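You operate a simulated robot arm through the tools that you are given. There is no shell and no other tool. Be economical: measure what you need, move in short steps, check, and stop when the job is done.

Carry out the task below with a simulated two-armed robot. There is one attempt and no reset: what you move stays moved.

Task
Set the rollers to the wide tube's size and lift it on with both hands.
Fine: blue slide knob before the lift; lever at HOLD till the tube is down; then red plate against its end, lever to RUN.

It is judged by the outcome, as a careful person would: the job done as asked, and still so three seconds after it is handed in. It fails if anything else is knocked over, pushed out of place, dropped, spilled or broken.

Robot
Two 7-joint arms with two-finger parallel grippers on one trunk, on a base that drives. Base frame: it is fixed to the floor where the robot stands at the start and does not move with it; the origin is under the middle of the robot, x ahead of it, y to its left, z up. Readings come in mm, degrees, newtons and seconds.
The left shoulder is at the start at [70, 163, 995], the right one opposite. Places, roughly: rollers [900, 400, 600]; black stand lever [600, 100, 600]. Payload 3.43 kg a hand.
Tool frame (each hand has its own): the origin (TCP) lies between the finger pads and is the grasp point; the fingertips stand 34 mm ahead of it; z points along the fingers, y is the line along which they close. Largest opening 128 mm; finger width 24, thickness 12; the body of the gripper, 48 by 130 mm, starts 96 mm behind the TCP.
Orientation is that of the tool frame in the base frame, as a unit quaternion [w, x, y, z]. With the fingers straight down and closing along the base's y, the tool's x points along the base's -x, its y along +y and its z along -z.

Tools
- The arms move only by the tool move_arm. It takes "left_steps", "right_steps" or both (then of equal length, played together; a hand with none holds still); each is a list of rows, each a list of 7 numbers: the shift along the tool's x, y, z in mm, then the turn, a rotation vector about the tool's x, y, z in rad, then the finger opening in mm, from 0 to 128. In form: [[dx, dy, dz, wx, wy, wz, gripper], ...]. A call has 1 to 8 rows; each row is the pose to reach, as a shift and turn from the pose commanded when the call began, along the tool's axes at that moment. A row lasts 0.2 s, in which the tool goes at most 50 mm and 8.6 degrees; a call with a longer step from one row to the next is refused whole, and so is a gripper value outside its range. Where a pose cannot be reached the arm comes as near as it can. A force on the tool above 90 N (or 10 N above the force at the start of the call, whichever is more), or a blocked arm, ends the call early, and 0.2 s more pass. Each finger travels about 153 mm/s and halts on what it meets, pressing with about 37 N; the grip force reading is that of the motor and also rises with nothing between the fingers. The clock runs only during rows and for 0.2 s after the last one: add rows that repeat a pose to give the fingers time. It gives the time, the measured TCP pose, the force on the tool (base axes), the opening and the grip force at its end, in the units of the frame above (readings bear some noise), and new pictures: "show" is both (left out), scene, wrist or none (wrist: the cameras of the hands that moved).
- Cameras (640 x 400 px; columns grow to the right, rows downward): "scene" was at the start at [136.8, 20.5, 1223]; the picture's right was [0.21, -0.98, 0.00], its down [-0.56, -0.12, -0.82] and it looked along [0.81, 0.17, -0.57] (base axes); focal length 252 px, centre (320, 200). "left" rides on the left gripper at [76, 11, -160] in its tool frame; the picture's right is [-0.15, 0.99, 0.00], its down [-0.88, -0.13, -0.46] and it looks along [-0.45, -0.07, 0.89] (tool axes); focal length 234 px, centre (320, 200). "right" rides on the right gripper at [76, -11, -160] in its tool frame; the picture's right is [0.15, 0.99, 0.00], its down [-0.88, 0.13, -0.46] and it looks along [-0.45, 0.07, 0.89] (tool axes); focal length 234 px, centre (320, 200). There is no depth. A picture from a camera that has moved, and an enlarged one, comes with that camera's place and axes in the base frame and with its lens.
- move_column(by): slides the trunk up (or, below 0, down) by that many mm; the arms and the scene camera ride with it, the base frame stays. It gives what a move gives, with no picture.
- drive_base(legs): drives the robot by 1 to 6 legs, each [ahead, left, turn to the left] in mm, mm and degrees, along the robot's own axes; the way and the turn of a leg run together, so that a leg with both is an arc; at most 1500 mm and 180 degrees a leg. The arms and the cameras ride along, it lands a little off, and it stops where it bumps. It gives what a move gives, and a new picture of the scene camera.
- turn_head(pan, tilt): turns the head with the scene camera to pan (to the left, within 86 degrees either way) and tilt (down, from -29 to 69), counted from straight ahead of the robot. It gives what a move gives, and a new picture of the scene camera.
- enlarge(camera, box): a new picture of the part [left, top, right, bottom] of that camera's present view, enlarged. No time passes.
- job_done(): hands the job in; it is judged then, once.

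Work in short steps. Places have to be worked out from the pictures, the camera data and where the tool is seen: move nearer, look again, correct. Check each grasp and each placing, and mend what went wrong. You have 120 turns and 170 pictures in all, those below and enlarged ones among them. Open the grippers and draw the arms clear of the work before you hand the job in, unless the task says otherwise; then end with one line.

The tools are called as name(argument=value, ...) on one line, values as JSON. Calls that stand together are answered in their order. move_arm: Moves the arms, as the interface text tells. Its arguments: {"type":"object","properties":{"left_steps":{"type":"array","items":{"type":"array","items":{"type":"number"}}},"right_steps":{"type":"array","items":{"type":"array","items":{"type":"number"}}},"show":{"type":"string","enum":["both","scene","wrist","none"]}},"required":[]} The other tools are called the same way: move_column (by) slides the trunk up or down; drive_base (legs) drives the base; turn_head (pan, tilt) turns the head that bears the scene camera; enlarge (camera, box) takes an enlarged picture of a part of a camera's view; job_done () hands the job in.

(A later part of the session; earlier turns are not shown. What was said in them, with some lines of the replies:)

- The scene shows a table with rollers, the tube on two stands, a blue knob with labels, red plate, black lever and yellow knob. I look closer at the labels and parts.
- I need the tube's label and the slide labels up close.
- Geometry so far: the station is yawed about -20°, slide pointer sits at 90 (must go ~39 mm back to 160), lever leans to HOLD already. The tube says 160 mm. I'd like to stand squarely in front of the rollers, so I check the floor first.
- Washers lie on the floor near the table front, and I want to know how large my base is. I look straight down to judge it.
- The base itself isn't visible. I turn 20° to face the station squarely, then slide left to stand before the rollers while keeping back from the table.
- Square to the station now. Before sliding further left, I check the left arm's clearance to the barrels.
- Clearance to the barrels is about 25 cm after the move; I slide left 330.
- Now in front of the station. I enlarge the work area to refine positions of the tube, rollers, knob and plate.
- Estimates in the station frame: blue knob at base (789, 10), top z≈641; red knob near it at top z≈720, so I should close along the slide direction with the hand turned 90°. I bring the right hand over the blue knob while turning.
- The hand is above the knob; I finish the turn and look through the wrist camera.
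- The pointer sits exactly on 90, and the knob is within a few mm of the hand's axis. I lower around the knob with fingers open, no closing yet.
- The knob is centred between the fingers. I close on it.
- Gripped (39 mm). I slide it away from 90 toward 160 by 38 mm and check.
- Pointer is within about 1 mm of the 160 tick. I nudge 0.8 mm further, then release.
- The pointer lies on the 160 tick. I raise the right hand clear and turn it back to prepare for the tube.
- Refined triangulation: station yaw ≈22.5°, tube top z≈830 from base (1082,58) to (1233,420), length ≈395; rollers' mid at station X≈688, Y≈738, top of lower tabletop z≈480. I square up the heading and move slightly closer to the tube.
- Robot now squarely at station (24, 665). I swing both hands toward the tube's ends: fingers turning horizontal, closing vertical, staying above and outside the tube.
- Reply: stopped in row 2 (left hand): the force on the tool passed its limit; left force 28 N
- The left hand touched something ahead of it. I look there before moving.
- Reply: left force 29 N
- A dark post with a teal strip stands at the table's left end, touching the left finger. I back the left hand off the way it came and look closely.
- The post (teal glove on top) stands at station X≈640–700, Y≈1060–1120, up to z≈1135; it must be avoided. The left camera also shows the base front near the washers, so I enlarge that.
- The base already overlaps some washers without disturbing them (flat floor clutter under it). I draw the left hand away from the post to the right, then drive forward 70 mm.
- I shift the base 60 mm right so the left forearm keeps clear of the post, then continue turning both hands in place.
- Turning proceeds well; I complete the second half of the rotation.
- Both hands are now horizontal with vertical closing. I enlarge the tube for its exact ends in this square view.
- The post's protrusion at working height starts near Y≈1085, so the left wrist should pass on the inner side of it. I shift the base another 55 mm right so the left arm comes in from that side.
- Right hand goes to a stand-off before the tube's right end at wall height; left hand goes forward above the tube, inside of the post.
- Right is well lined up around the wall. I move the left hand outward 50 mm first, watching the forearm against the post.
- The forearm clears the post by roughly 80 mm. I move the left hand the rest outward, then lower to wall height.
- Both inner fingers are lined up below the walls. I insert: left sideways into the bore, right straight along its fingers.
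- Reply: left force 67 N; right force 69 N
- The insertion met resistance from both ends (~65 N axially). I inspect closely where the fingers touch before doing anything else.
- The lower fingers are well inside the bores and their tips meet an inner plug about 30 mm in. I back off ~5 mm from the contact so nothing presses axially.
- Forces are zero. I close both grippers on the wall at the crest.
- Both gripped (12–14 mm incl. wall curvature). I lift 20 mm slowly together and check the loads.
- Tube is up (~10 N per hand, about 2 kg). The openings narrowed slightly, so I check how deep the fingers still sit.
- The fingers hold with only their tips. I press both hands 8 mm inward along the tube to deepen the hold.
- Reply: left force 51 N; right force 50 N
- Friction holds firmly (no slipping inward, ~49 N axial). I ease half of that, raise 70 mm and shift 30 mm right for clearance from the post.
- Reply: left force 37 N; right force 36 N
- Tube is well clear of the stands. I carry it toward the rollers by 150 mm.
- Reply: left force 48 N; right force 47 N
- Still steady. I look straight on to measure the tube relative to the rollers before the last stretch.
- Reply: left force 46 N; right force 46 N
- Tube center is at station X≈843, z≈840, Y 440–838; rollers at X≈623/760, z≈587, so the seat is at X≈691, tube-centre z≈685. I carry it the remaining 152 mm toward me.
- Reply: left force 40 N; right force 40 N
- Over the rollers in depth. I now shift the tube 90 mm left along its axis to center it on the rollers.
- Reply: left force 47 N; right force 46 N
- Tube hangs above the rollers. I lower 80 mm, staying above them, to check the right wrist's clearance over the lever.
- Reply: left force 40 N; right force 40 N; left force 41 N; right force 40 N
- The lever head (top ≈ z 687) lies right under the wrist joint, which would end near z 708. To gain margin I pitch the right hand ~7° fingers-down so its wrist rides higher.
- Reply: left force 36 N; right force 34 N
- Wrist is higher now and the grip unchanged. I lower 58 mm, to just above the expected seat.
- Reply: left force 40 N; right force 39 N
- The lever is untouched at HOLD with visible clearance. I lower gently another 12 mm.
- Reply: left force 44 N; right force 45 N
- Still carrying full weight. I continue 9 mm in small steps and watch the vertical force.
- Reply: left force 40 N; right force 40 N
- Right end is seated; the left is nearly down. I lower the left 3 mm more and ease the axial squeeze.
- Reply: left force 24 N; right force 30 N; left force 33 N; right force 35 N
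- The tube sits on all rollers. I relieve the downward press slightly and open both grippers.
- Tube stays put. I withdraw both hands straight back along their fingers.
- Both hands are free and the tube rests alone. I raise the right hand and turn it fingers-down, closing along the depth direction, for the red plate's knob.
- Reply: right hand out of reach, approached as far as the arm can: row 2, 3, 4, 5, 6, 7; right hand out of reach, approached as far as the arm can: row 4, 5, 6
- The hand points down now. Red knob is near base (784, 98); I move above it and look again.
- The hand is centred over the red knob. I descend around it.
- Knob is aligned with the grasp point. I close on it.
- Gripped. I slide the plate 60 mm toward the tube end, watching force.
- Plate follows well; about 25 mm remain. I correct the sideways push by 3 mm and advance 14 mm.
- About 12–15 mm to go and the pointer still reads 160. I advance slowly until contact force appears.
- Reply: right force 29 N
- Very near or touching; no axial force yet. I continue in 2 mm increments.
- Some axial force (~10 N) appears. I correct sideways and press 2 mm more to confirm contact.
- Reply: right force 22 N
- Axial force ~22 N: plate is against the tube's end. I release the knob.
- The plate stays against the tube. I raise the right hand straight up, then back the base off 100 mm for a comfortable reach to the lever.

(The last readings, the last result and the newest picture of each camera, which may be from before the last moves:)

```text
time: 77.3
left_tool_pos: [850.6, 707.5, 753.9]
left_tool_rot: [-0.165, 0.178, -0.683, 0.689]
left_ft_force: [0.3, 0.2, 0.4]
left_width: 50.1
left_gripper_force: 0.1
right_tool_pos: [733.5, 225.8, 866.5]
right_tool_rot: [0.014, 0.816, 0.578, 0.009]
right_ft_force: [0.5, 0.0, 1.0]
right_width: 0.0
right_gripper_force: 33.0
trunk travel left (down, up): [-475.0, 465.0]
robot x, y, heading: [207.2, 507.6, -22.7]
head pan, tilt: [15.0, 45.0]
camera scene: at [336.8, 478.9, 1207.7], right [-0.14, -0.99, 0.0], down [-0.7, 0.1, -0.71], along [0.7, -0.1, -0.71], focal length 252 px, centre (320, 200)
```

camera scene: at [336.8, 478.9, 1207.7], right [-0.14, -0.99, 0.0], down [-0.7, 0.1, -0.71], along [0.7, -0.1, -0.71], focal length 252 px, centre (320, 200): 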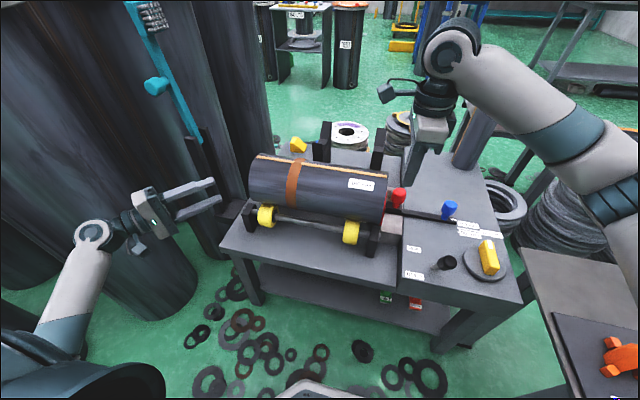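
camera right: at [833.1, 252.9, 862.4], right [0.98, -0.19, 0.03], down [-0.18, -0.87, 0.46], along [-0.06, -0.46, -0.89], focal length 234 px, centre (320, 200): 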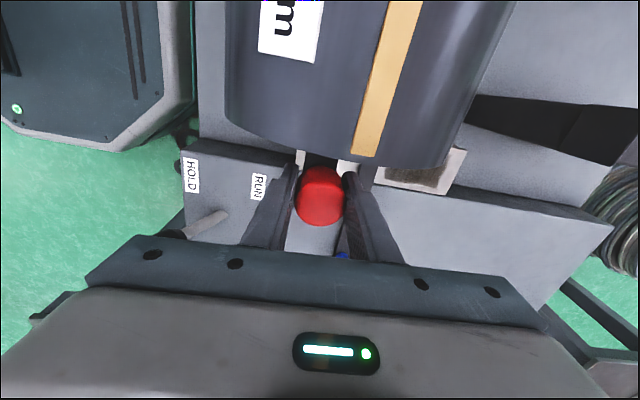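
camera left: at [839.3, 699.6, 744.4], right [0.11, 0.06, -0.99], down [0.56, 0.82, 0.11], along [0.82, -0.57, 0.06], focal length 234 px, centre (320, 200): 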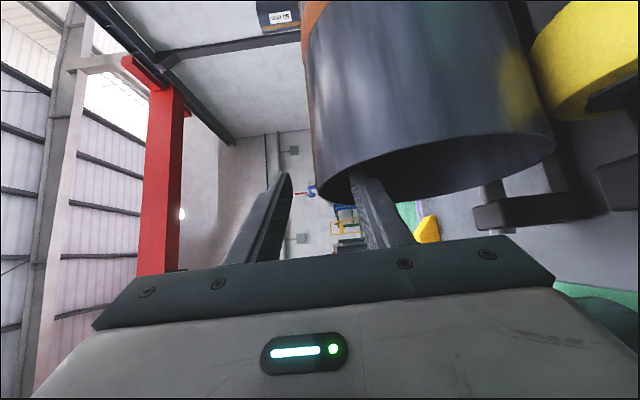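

I move the closed right hand to in front of the lever (robot side), still high.

move_arm(right_steps=[[-33, -30, 0, 0, 0, 0, 0], [-66, -60, 0, 0, 0, 0, 0], [-99, -90, 0, 0, 0, 0, 0], [-132, -121, 0, 0, 0, 0, 0]])

```text
time: 78.3
left_tool_pos: [849.6, 708.1, 754.7]
left_tool_rot: [-0.166, 0.178, -0.683, 0.688]
left_ft_force: [0.6, 0.5, -0.1]
left_width: 50.1
left_gripper_force: 0.1
right_tool_pos: [575.5, 135.9, 861.2]
right_tool_rot: [0.014, 0.816, 0.578, 0.008]
right_ft_force: [-0.7, 0.6, -0.2]
right_width: 0.0
right_gripper_force: 33.0
trunk travel left (down, up): [-475.0, 465.0]
robot x, y, heading: [209.3, 508.4, -22.8]
head pan, tilt: [15.0, 45.0]
camera scene: at [337.0, 477.7, 1207.6], right [-0.14, -0.99, 0.0], down [-0.7, 0.1, -0.71], along [0.7, -0.1, -0.71], focal length 252 px, centre (320, 200)
camera right: at [586.1, 213.4, 1020.2], right [0.98, -0.19, 0.03], down [-0.18, -0.87, 0.46], along [-0.06, -0.46, -0.89], focal length 234 px, centre (320, 200)
```

scene: 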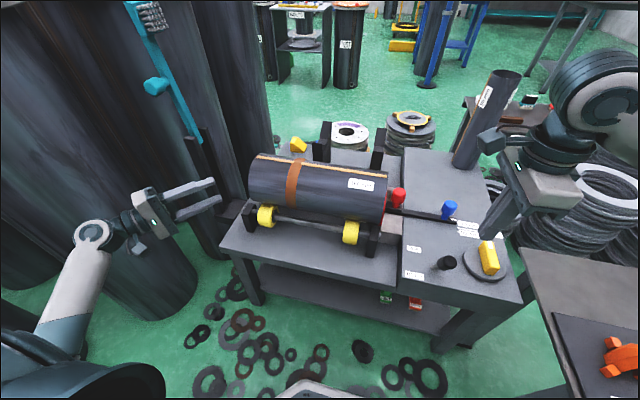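
right: 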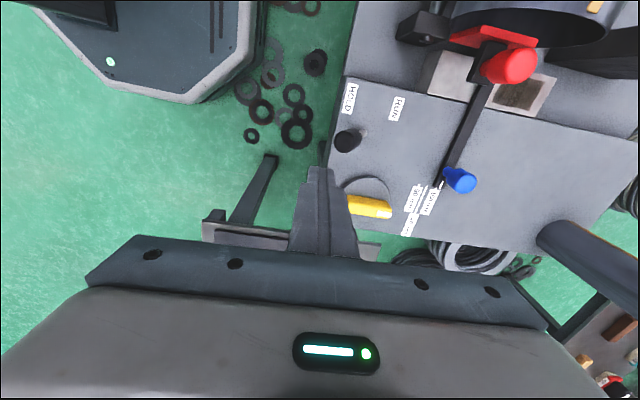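

Lever head at station (528, 349); my closed fingers are aligned just in front of it. I descend to head height.

move_arm(right_steps=[[0, 0, 45, 0, 0, 0, 0], [0, 0, 90, 0, 0, 0, 0], [0, 0, 135, 0, 0, 0, 0], [0, 0, 175, 0, 0, 0, 0], [0, 0, 200, 0, 0, 0, 0]])

```text
time: 79.5
left_tool_pos: [849.9, 707.4, 753.5]
left_tool_rot: [-0.166, 0.178, -0.683, 0.688]
left_ft_force: [0.3, 0.7, 0.0]
left_width: 50.0
left_gripper_force: 0.0
right_tool_pos: [581.3, 136.4, 662.4]
right_tool_rot: [0.014, 0.816, 0.578, 0.007]
right_ft_force: [0.3, -0.3, -1.3]
right_width: 0.0
right_gripper_force: 33.6
trunk travel left (down, up): [-475.0, 465.0]
robot x, y, heading: [211.6, 504.4, -23.0]
head pan, tilt: [15.0, 45.0]
camera scene: at [338.0, 478.1, 1207.5], right [-0.14, -0.99, 0.0], down [-0.7, 0.1, -0.71], along [0.7, -0.1, -0.71], focal length 252 px, centre (320, 200)
camera right: at [591.2, 214.2, 821.2], right [0.98, -0.19, 0.03], down [-0.18, -0.87, 0.46], along [-0.06, -0.46, -0.89], focal length 234 px, centre (320, 200)
```

scene: 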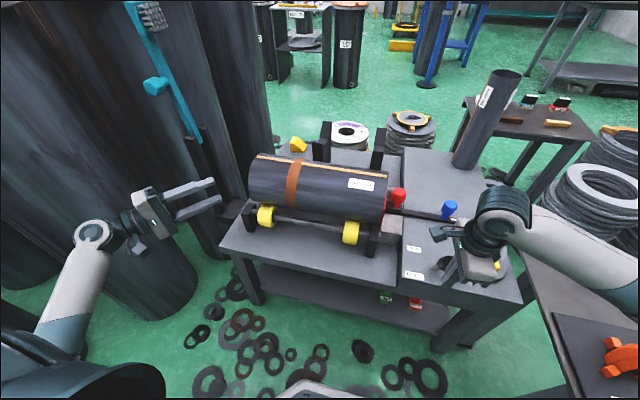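
right: 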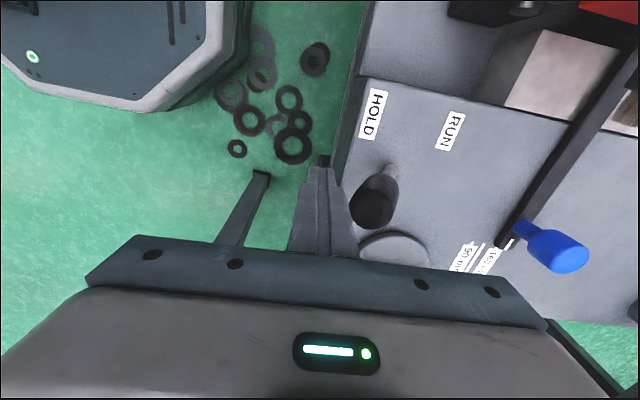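

Lever head is just beyond the fingers. I push it away toward RUN, 60 mm first.

move_arm(right_steps=[[-4, 10, 0, 0, 0, 0, 0], [-5, 20, 0, 0, 0, 0, 0], [-5, 30, 0, 0, 0, 0, 0], [-6, 40, 0, 0, 0, 0, 0], [-6, 50, 0, 0, 0, 0, 0], [-7, 60, 0, 0, 0, 0, 0]])

```text
time: 80.9
left_tool_pos: [849.0, 707.9, 754.9]
left_tool_rot: [-0.166, 0.176, -0.682, 0.69]
left_ft_force: [0.0, -0.9, 0.2]
left_width: 50.0
left_gripper_force: 0.0
right_tool_pos: [637.0, 110.4, 678.7]
right_tool_rot: [0.023, 0.816, 0.577, 0.016]
right_ft_force: [-11.4, 1.9, 49.9]
right_width: 0.0
right_gripper_force: 32.8
trunk travel left (down, up): [-475.0, 465.0]
robot x, y, heading: [211.6, 510.8, -22.8]
head pan, tilt: [15.0, 45.0]
stopped in row 6 (right hand): the force on the tool passed its limit (the readings are from after the stop); the commanded pose is now the measured one
camera scene: at [334.5, 480.8, 1207.7], right [-0.14, -0.99, 0.0], down [-0.7, 0.1, -0.71], along [0.7, -0.1, -0.7], focal length 252 px, centre (320, 200)
camera right: at [642.5, 189.0, 835.6], right [0.98, -0.19, 0.06], down [-0.2, -0.86, 0.46], along [-0.04, -0.47, -0.88], focal length 234 px, centre (320, 200)
```

scene: 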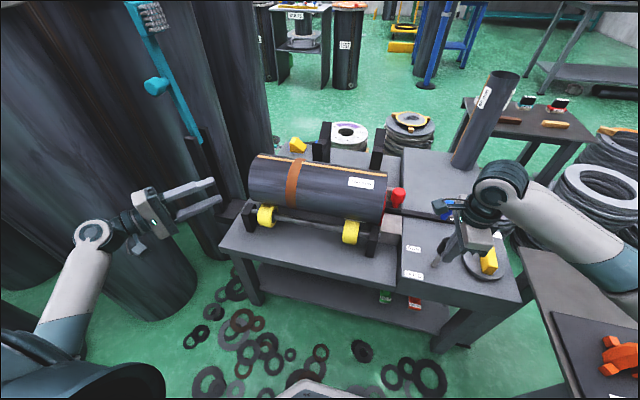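
right: 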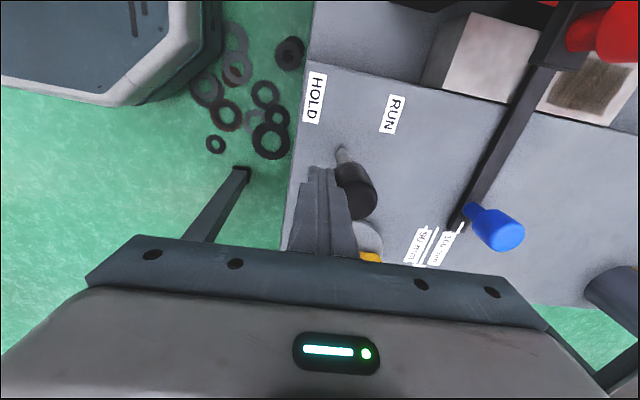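

The lever is moving (now about upright) but drags my fingers upward. I raise the hand 10 mm with the motion and continue pushing.

move_arm(right_steps=[[0, -3, -8, 0, 0, 0, 0], [0, 6, -10, 0, 0, 0, 0], [-1, 14, -10, 0, 0, 0, 0], [-1, 22, -8, 0, 0, 0, 0], [-2, 30, -6, 0, 0, 0, 0]])

```text
time: 82.1
left_tool_pos: [850.9, 706.7, 753.5]
left_tool_rot: [-0.166, 0.178, -0.683, 0.689]
left_ft_force: [0.5, 0.8, 0.2]
left_width: 49.9
left_gripper_force: 0.1
right_tool_pos: [664.2, 98.2, 677.7]
right_tool_rot: [0.019, 0.816, 0.577, 0.012]
right_ft_force: [0.1, -0.2, 0.4]
right_width: 0.0
right_gripper_force: 33.3
trunk travel left (down, up): [-475.0, 465.0]
robot x, y, heading: [215.7, 508.7, -22.9]
head pan, tilt: [15.0, 45.0]
camera scene: at [337.8, 478.1, 1207.4], right [-0.14, -0.99, 0.0], down [-0.7, 0.1, -0.71], along [0.7, -0.1, -0.71], focal length 252 px, centre (320, 200)
camera right: at [672.9, 176.4, 835.9], right [0.98, -0.19, 0.04], down [-0.19, -0.87, 0.46], along [-0.05, -0.46, -0.88], focal length 234 px, centre (320, 200)
```

scene: 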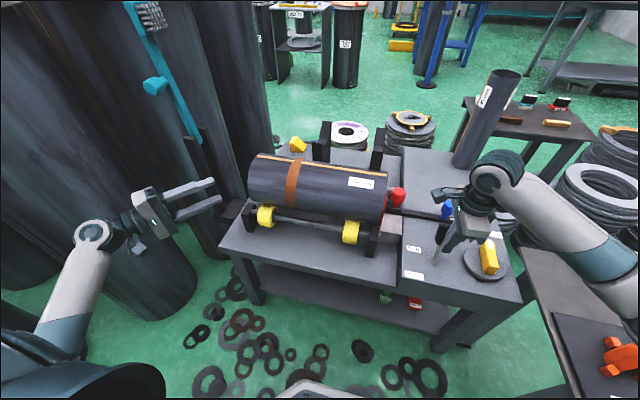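
right: 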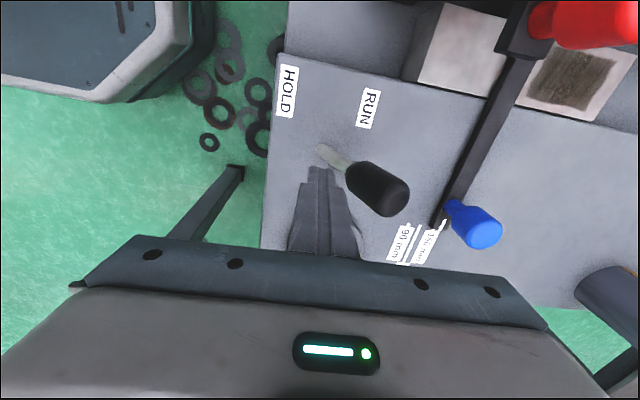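

The lever snapped over and now leans toward RUN. I push gently a bit further to make sure it is at its stop.

move_arm(right_steps=[[0, 8, 0, 0, 0, 0, 0], [-1, 16, 0, 0, 0, 0, 0], [-1, 22, 0, 0, 0, 0, 0], [-2, 28, 0, 0, 0, 0, 0]])

```text
time: 83.1
left_tool_pos: [846.6, 708.5, 755.1]
left_tool_rot: [-0.167, 0.176, -0.681, 0.691]
left_ft_force: [0.0, -0.3, 0.7]
left_width: 50.0
left_gripper_force: 0.1
right_tool_pos: [682.5, 89.4, 677.4]
right_tool_rot: [0.015, 0.815, 0.579, 0.008]
right_ft_force: [-52.6, 23.7, 5.8]
right_width: 0.0
right_gripper_force: 32.6
trunk travel left (down, up): [-475.0, 465.0]
robot x, y, heading: [212.0, 505.9, -23.2]
head pan, tilt: [15.0, 45.0]
camera scene: at [331.8, 481.0, 1208.2], right [-0.14, -0.99, 0.0], down [-0.7, 0.1, -0.71], along [0.7, -0.1, -0.7], focal length 252 px, centre (320, 200)
camera right: at [691.2, 167.5, 836.9], right [0.98, -0.19, 0.03], down [-0.18, -0.87, 0.46], along [-0.06, -0.46, -0.89], focal length 234 px, centre (320, 200)
```

scene: 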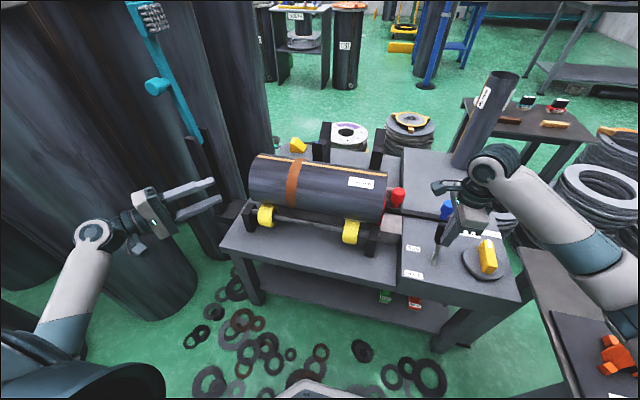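
right: 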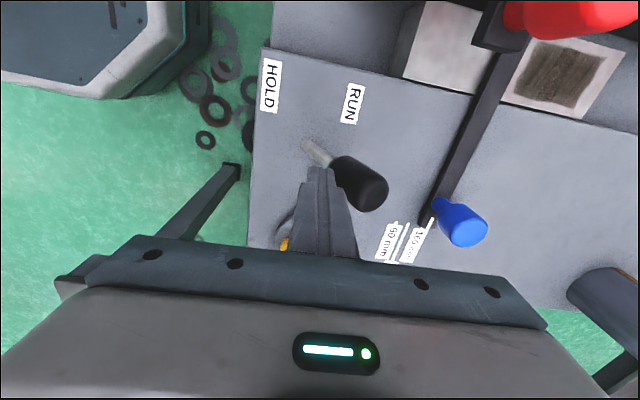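

It is at its hard stop at RUN. I back off and raise the right hand, and pull the left hand back too.

move_arm(right_steps=[[0, -12, 0, 0, 0, 0, 0], [1, -30, 0, 0, 0, 0, 0], [1, -34, -40, 0, 0, 0, 0], [1, -34, -85, 0, 0, 0, 20], [1, -34, -130, 0, 0, 0, 40], [1, -34, -175, 0, 0, 0, 60]], left_steps=[[0, 0, -15, 0, 0, 0, 50], [0, 0, -30, 0, 0, 0, 50], [0, 0, -45, 0, 0, 0, 50], [0, 0, -60, 0, 0, 0, 50], [0, 0, -60, 0, 0, 0, 50], [0, 0, -60, 0, 0, 0, 50]], show="scene")

enlarge(camera="scene", box=[220, 140, 540, 320])

enlarge(camera="right", box=[240, 0, 640, 250])

```text
time: 84.5
left_tool_pos: [819.3, 759.9, 751.8]
left_tool_rot: [-0.166, 0.178, -0.683, 0.689]
left_ft_force: [-0.9, 0.1, -0.1]
left_width: 49.7
left_gripper_force: 0.1
right_tool_pos: [653.1, 103.1, 852.5]
right_tool_rot: [0.019, 0.816, 0.578, 0.011]
right_ft_force: [-1.1, -0.6, 0.0]
right_width: 59.9
right_gripper_force: 0.1
trunk travel left (down, up): [-475.0, 465.0]
robot x, y, heading: [212.1, 507.7, -23.1]
head pan, tilt: [15.0, 45.0]
camera scene: at [337.2, 478.7, 1207.4], right [-0.14, -0.99, 0.0], down [-0.7, 0.1, -0.71], along [0.7, -0.1, -0.71], focal length 252 px, centre (320, 200)
```

scene: 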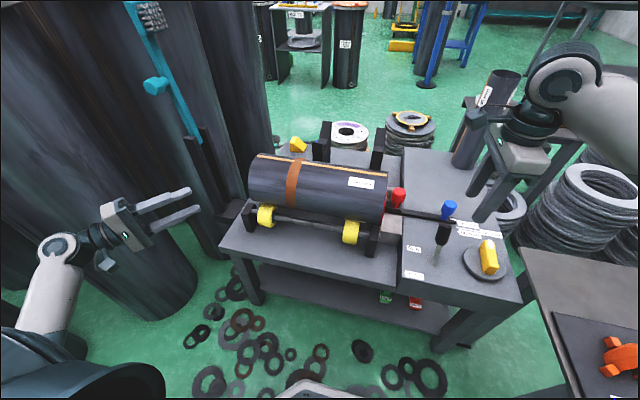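

```text
2.00 times, centred on (380, 230) of scene
camera zoom: at [337.2, 478.7, 1207.4], right [-0.14, -0.99, 0.0], down [-0.7, 0.1, -0.71], along [0.7, -0.1, -0.71], focal length 503 px, centre (200, 140)
```

zoom: 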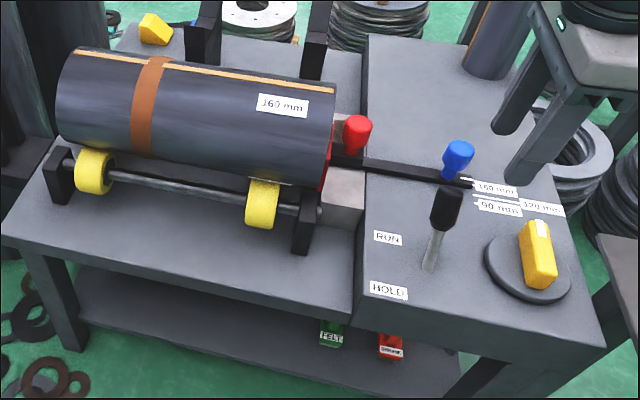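

```text
1.60 times, centred on (440, 125) of right
camera zoom: at [662.2, 182.6, 1010.0], right [0.98, -0.19, 0.04], down [-0.19, -0.87, 0.46], along [-0.05, -0.46, -0.88], focal length 375 px, centre (128, 320)
```

zoom: 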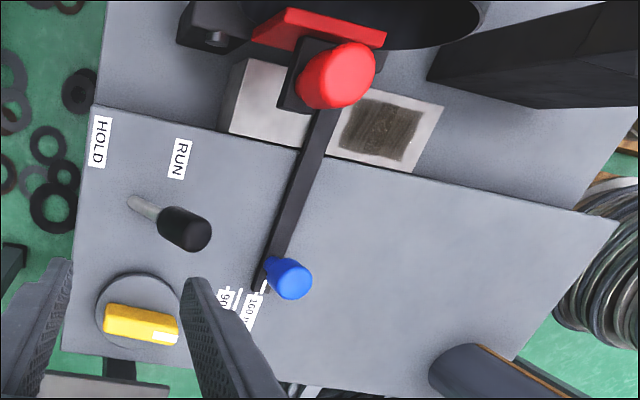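

Everything looks in place. I check the plate contact and the pointer on 160 more closely.

enlarge(camera="right", box=[380, 0, 540, 80])

enlarge(camera="scene", box=[360, 170, 420, 230])

enlarge(camera="right", box=[360, 140, 460, 210])

```text
4.00 times, centred on (460, 40) of right
camera zoom: at [662.2, 182.6, 1010.0], right [0.98, -0.19, 0.04], down [-0.19, -0.87, 0.46], along [-0.05, -0.46, -0.88], focal length 937 px, centre (-240, 840)
```

zoom: 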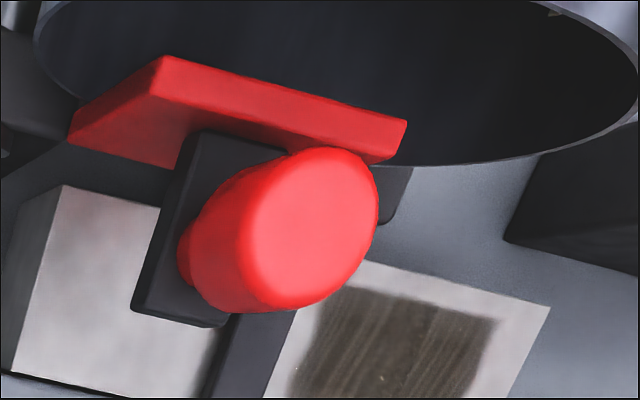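

```text
6.67 times, centred on (390, 200) of scene
camera zoom: at [337.2, 478.7, 1207.4], right [-0.14, -0.99, 0.0], down [-0.7, 0.1, -0.71], along [0.7, -0.1, -0.71], focal length 1677 px, centre (-147, 200)
```

zoom: 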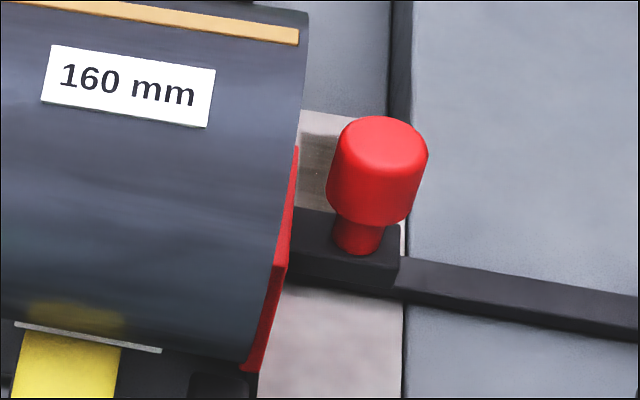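

```text
5.71 times, centred on (410, 175) of right
camera zoom: at [662.2, 182.6, 1010.0], right [0.98, -0.19, 0.04], down [-0.19, -0.87, 0.46], along [-0.05, -0.46, -0.88], focal length 1338 px, centre (-194, 343)
```

zoom: 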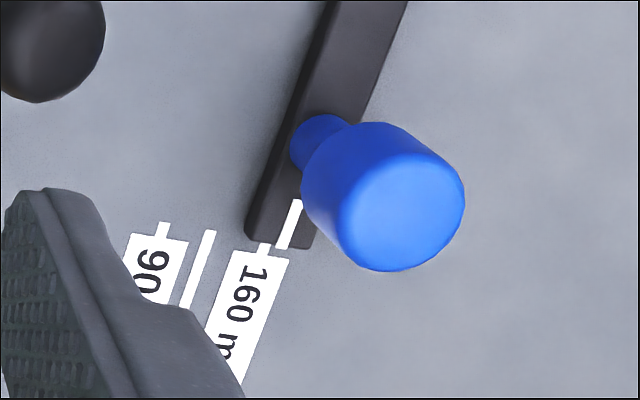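

Plate is flush on the tube's end. To judge the pointer without parallax I bring the wrist camera over it, staying high.

move_arm(right_steps=[[-17, 36, -5, 0, 0, 0, 60], [-35, 73, -10, 0, 0, 0, 60], [-52, 110, -10, 0, 0, 0, 60], [-70, 146, -10, 0, 0, 0, 60], [-87, 183, -10, 0, 0, 0, 60], [-105, 220, -10, 0, 0, 0, 60]], show="wrist")

enlarge(camera="right", box=[270, 110, 400, 210])

```text
time: 85.9
left_tool_pos: [821.2, 759.2, 751.4]
left_tool_rot: [-0.165, 0.178, -0.683, 0.688]
left_ft_force: [0.1, 0.0, -0.1]
left_width: 49.9
left_gripper_force: 0.1
right_tool_pos: [820.6, -71.5, 874.0]
right_tool_rot: [0.019, 0.816, 0.578, 0.01]
right_ft_force: [0.2, 0.5, -0.5]
right_width: 60.1
right_gripper_force: 0.1
trunk travel left (down, up): [-475.0, 465.0]
robot x, y, heading: [210.3, 506.0, -23.1]
head pan, tilt: [15.0, 45.0]
camera right: at [829.2, 7.3, 1031.7], right [0.98, -0.19, 0.04], down [-0.19, -0.87, 0.46], along [-0.05, -0.46, -0.88], focal length 234 px, centre (320, 200)
```

right: 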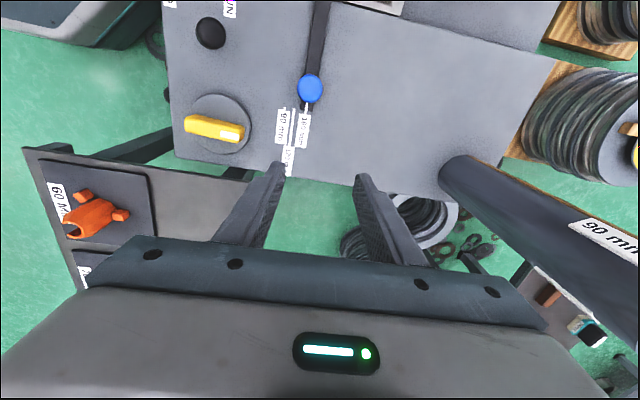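

```text
4.00 times, centred on (335, 160) of right
camera zoom: at [829.2, 7.3, 1031.7], right [0.98, -0.19, 0.04], down [-0.19, -0.87, 0.46], along [-0.05, -0.46, -0.88], focal length 937 px, centre (260, 360)
```

zoom: 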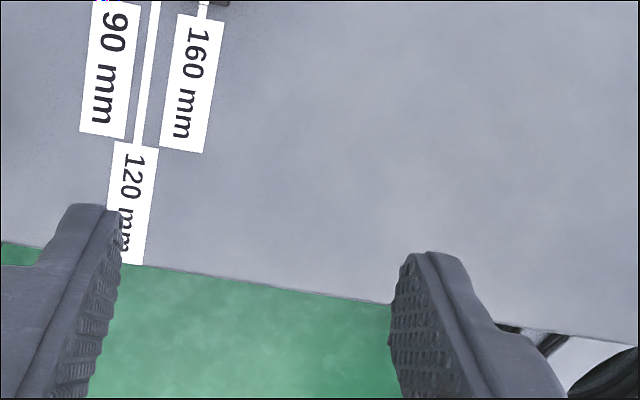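

enlarge(camera="right", box=[260, 60, 360, 130])

```text
5.71 times, centred on (310, 95) of right
camera zoom: at [829.2, 7.3, 1031.7], right [0.98, -0.19, 0.04], down [-0.19, -0.87, 0.46], along [-0.05, -0.46, -0.88], focal length 1338 px, centre (377, 800)
```

zoom: 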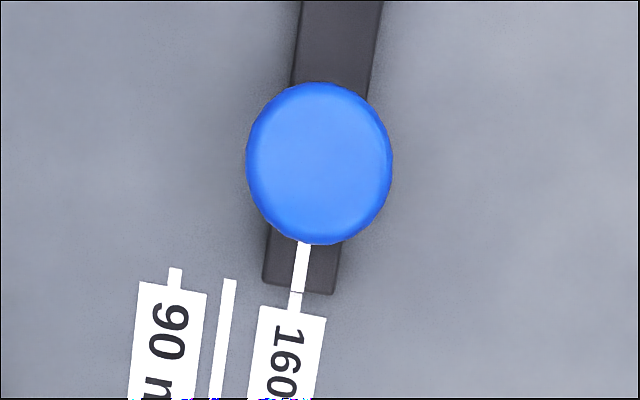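

The pointer is exactly on 160. I back the robot off so both arms are clear, and take a last look.

drive_base(legs=[[-120, 0, 0]])

enlarge(camera="scene", box=[220, 100, 540, 300])

```text
time: 87.2
left_tool_pos: [710.1, 807.1, 752.6]
left_tool_rot: [-0.167, 0.178, -0.682, 0.689]
left_ft_force: [0.2, -0.3, 0.1]
left_width: 49.9
left_gripper_force: 0.1
right_tool_pos: [712.1, -22.8, 873.8]
right_tool_rot: [0.02, 0.815, 0.579, 0.011]
right_ft_force: [0.3, -0.6, -0.3]
right_width: 59.6
right_gripper_force: 0.1
trunk travel left (down, up): [-475.0, 465.0]
robot x, y, heading: [100.1, 551.5, -22.7]
head pan, tilt: [15.0, 45.0]
camera scene: at [227.0, 525.1, 1207.7], right [-0.13, -0.99, 0.0], down [-0.7, 0.1, -0.71], along [0.7, -0.1, -0.71], focal length 252 px, centre (320, 200)
```

scene: 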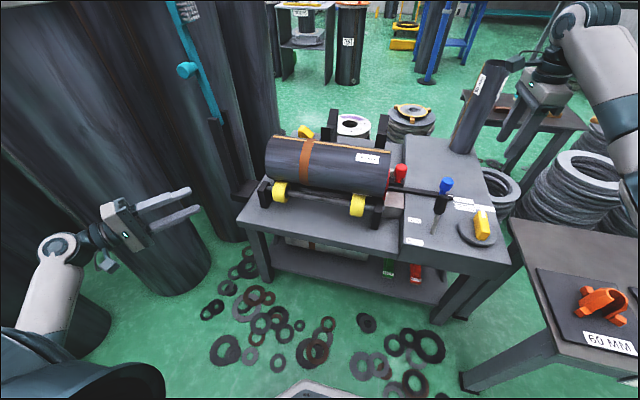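

```text
2.00 times, centred on (380, 200) of scene
camera zoom: at [227.0, 525.1, 1207.7], right [-0.13, -0.99, 0.0], down [-0.7, 0.1, -0.71], along [0.7, -0.1, -0.71], focal length 503 px, centre (200, 200)
```

zoom: 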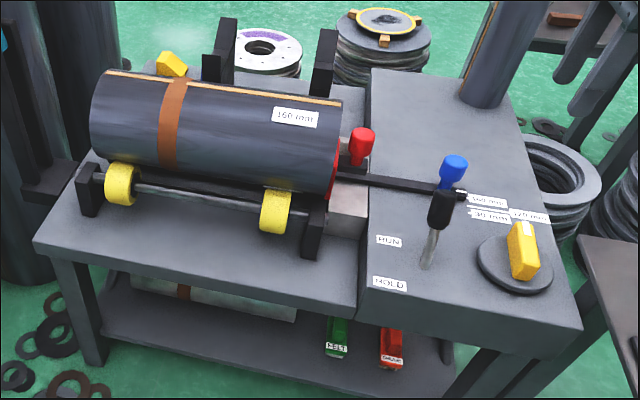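

The tube rests on the rollers, the pointer is on 160, the plate is against the tube's end, and the lever is at RUN. Both grippers are open and both arms are clear. I hand the job in.

job_done()

```text
The job is handed in.
```

The job is handed in: the rollers are set to 160 mm, the wide tube was lifted on with both hands, the red plate touches its end and the lever is at RUN. My left finger bumped the post beside the table with about 27 N on the way, and I saw no sign that it moved.
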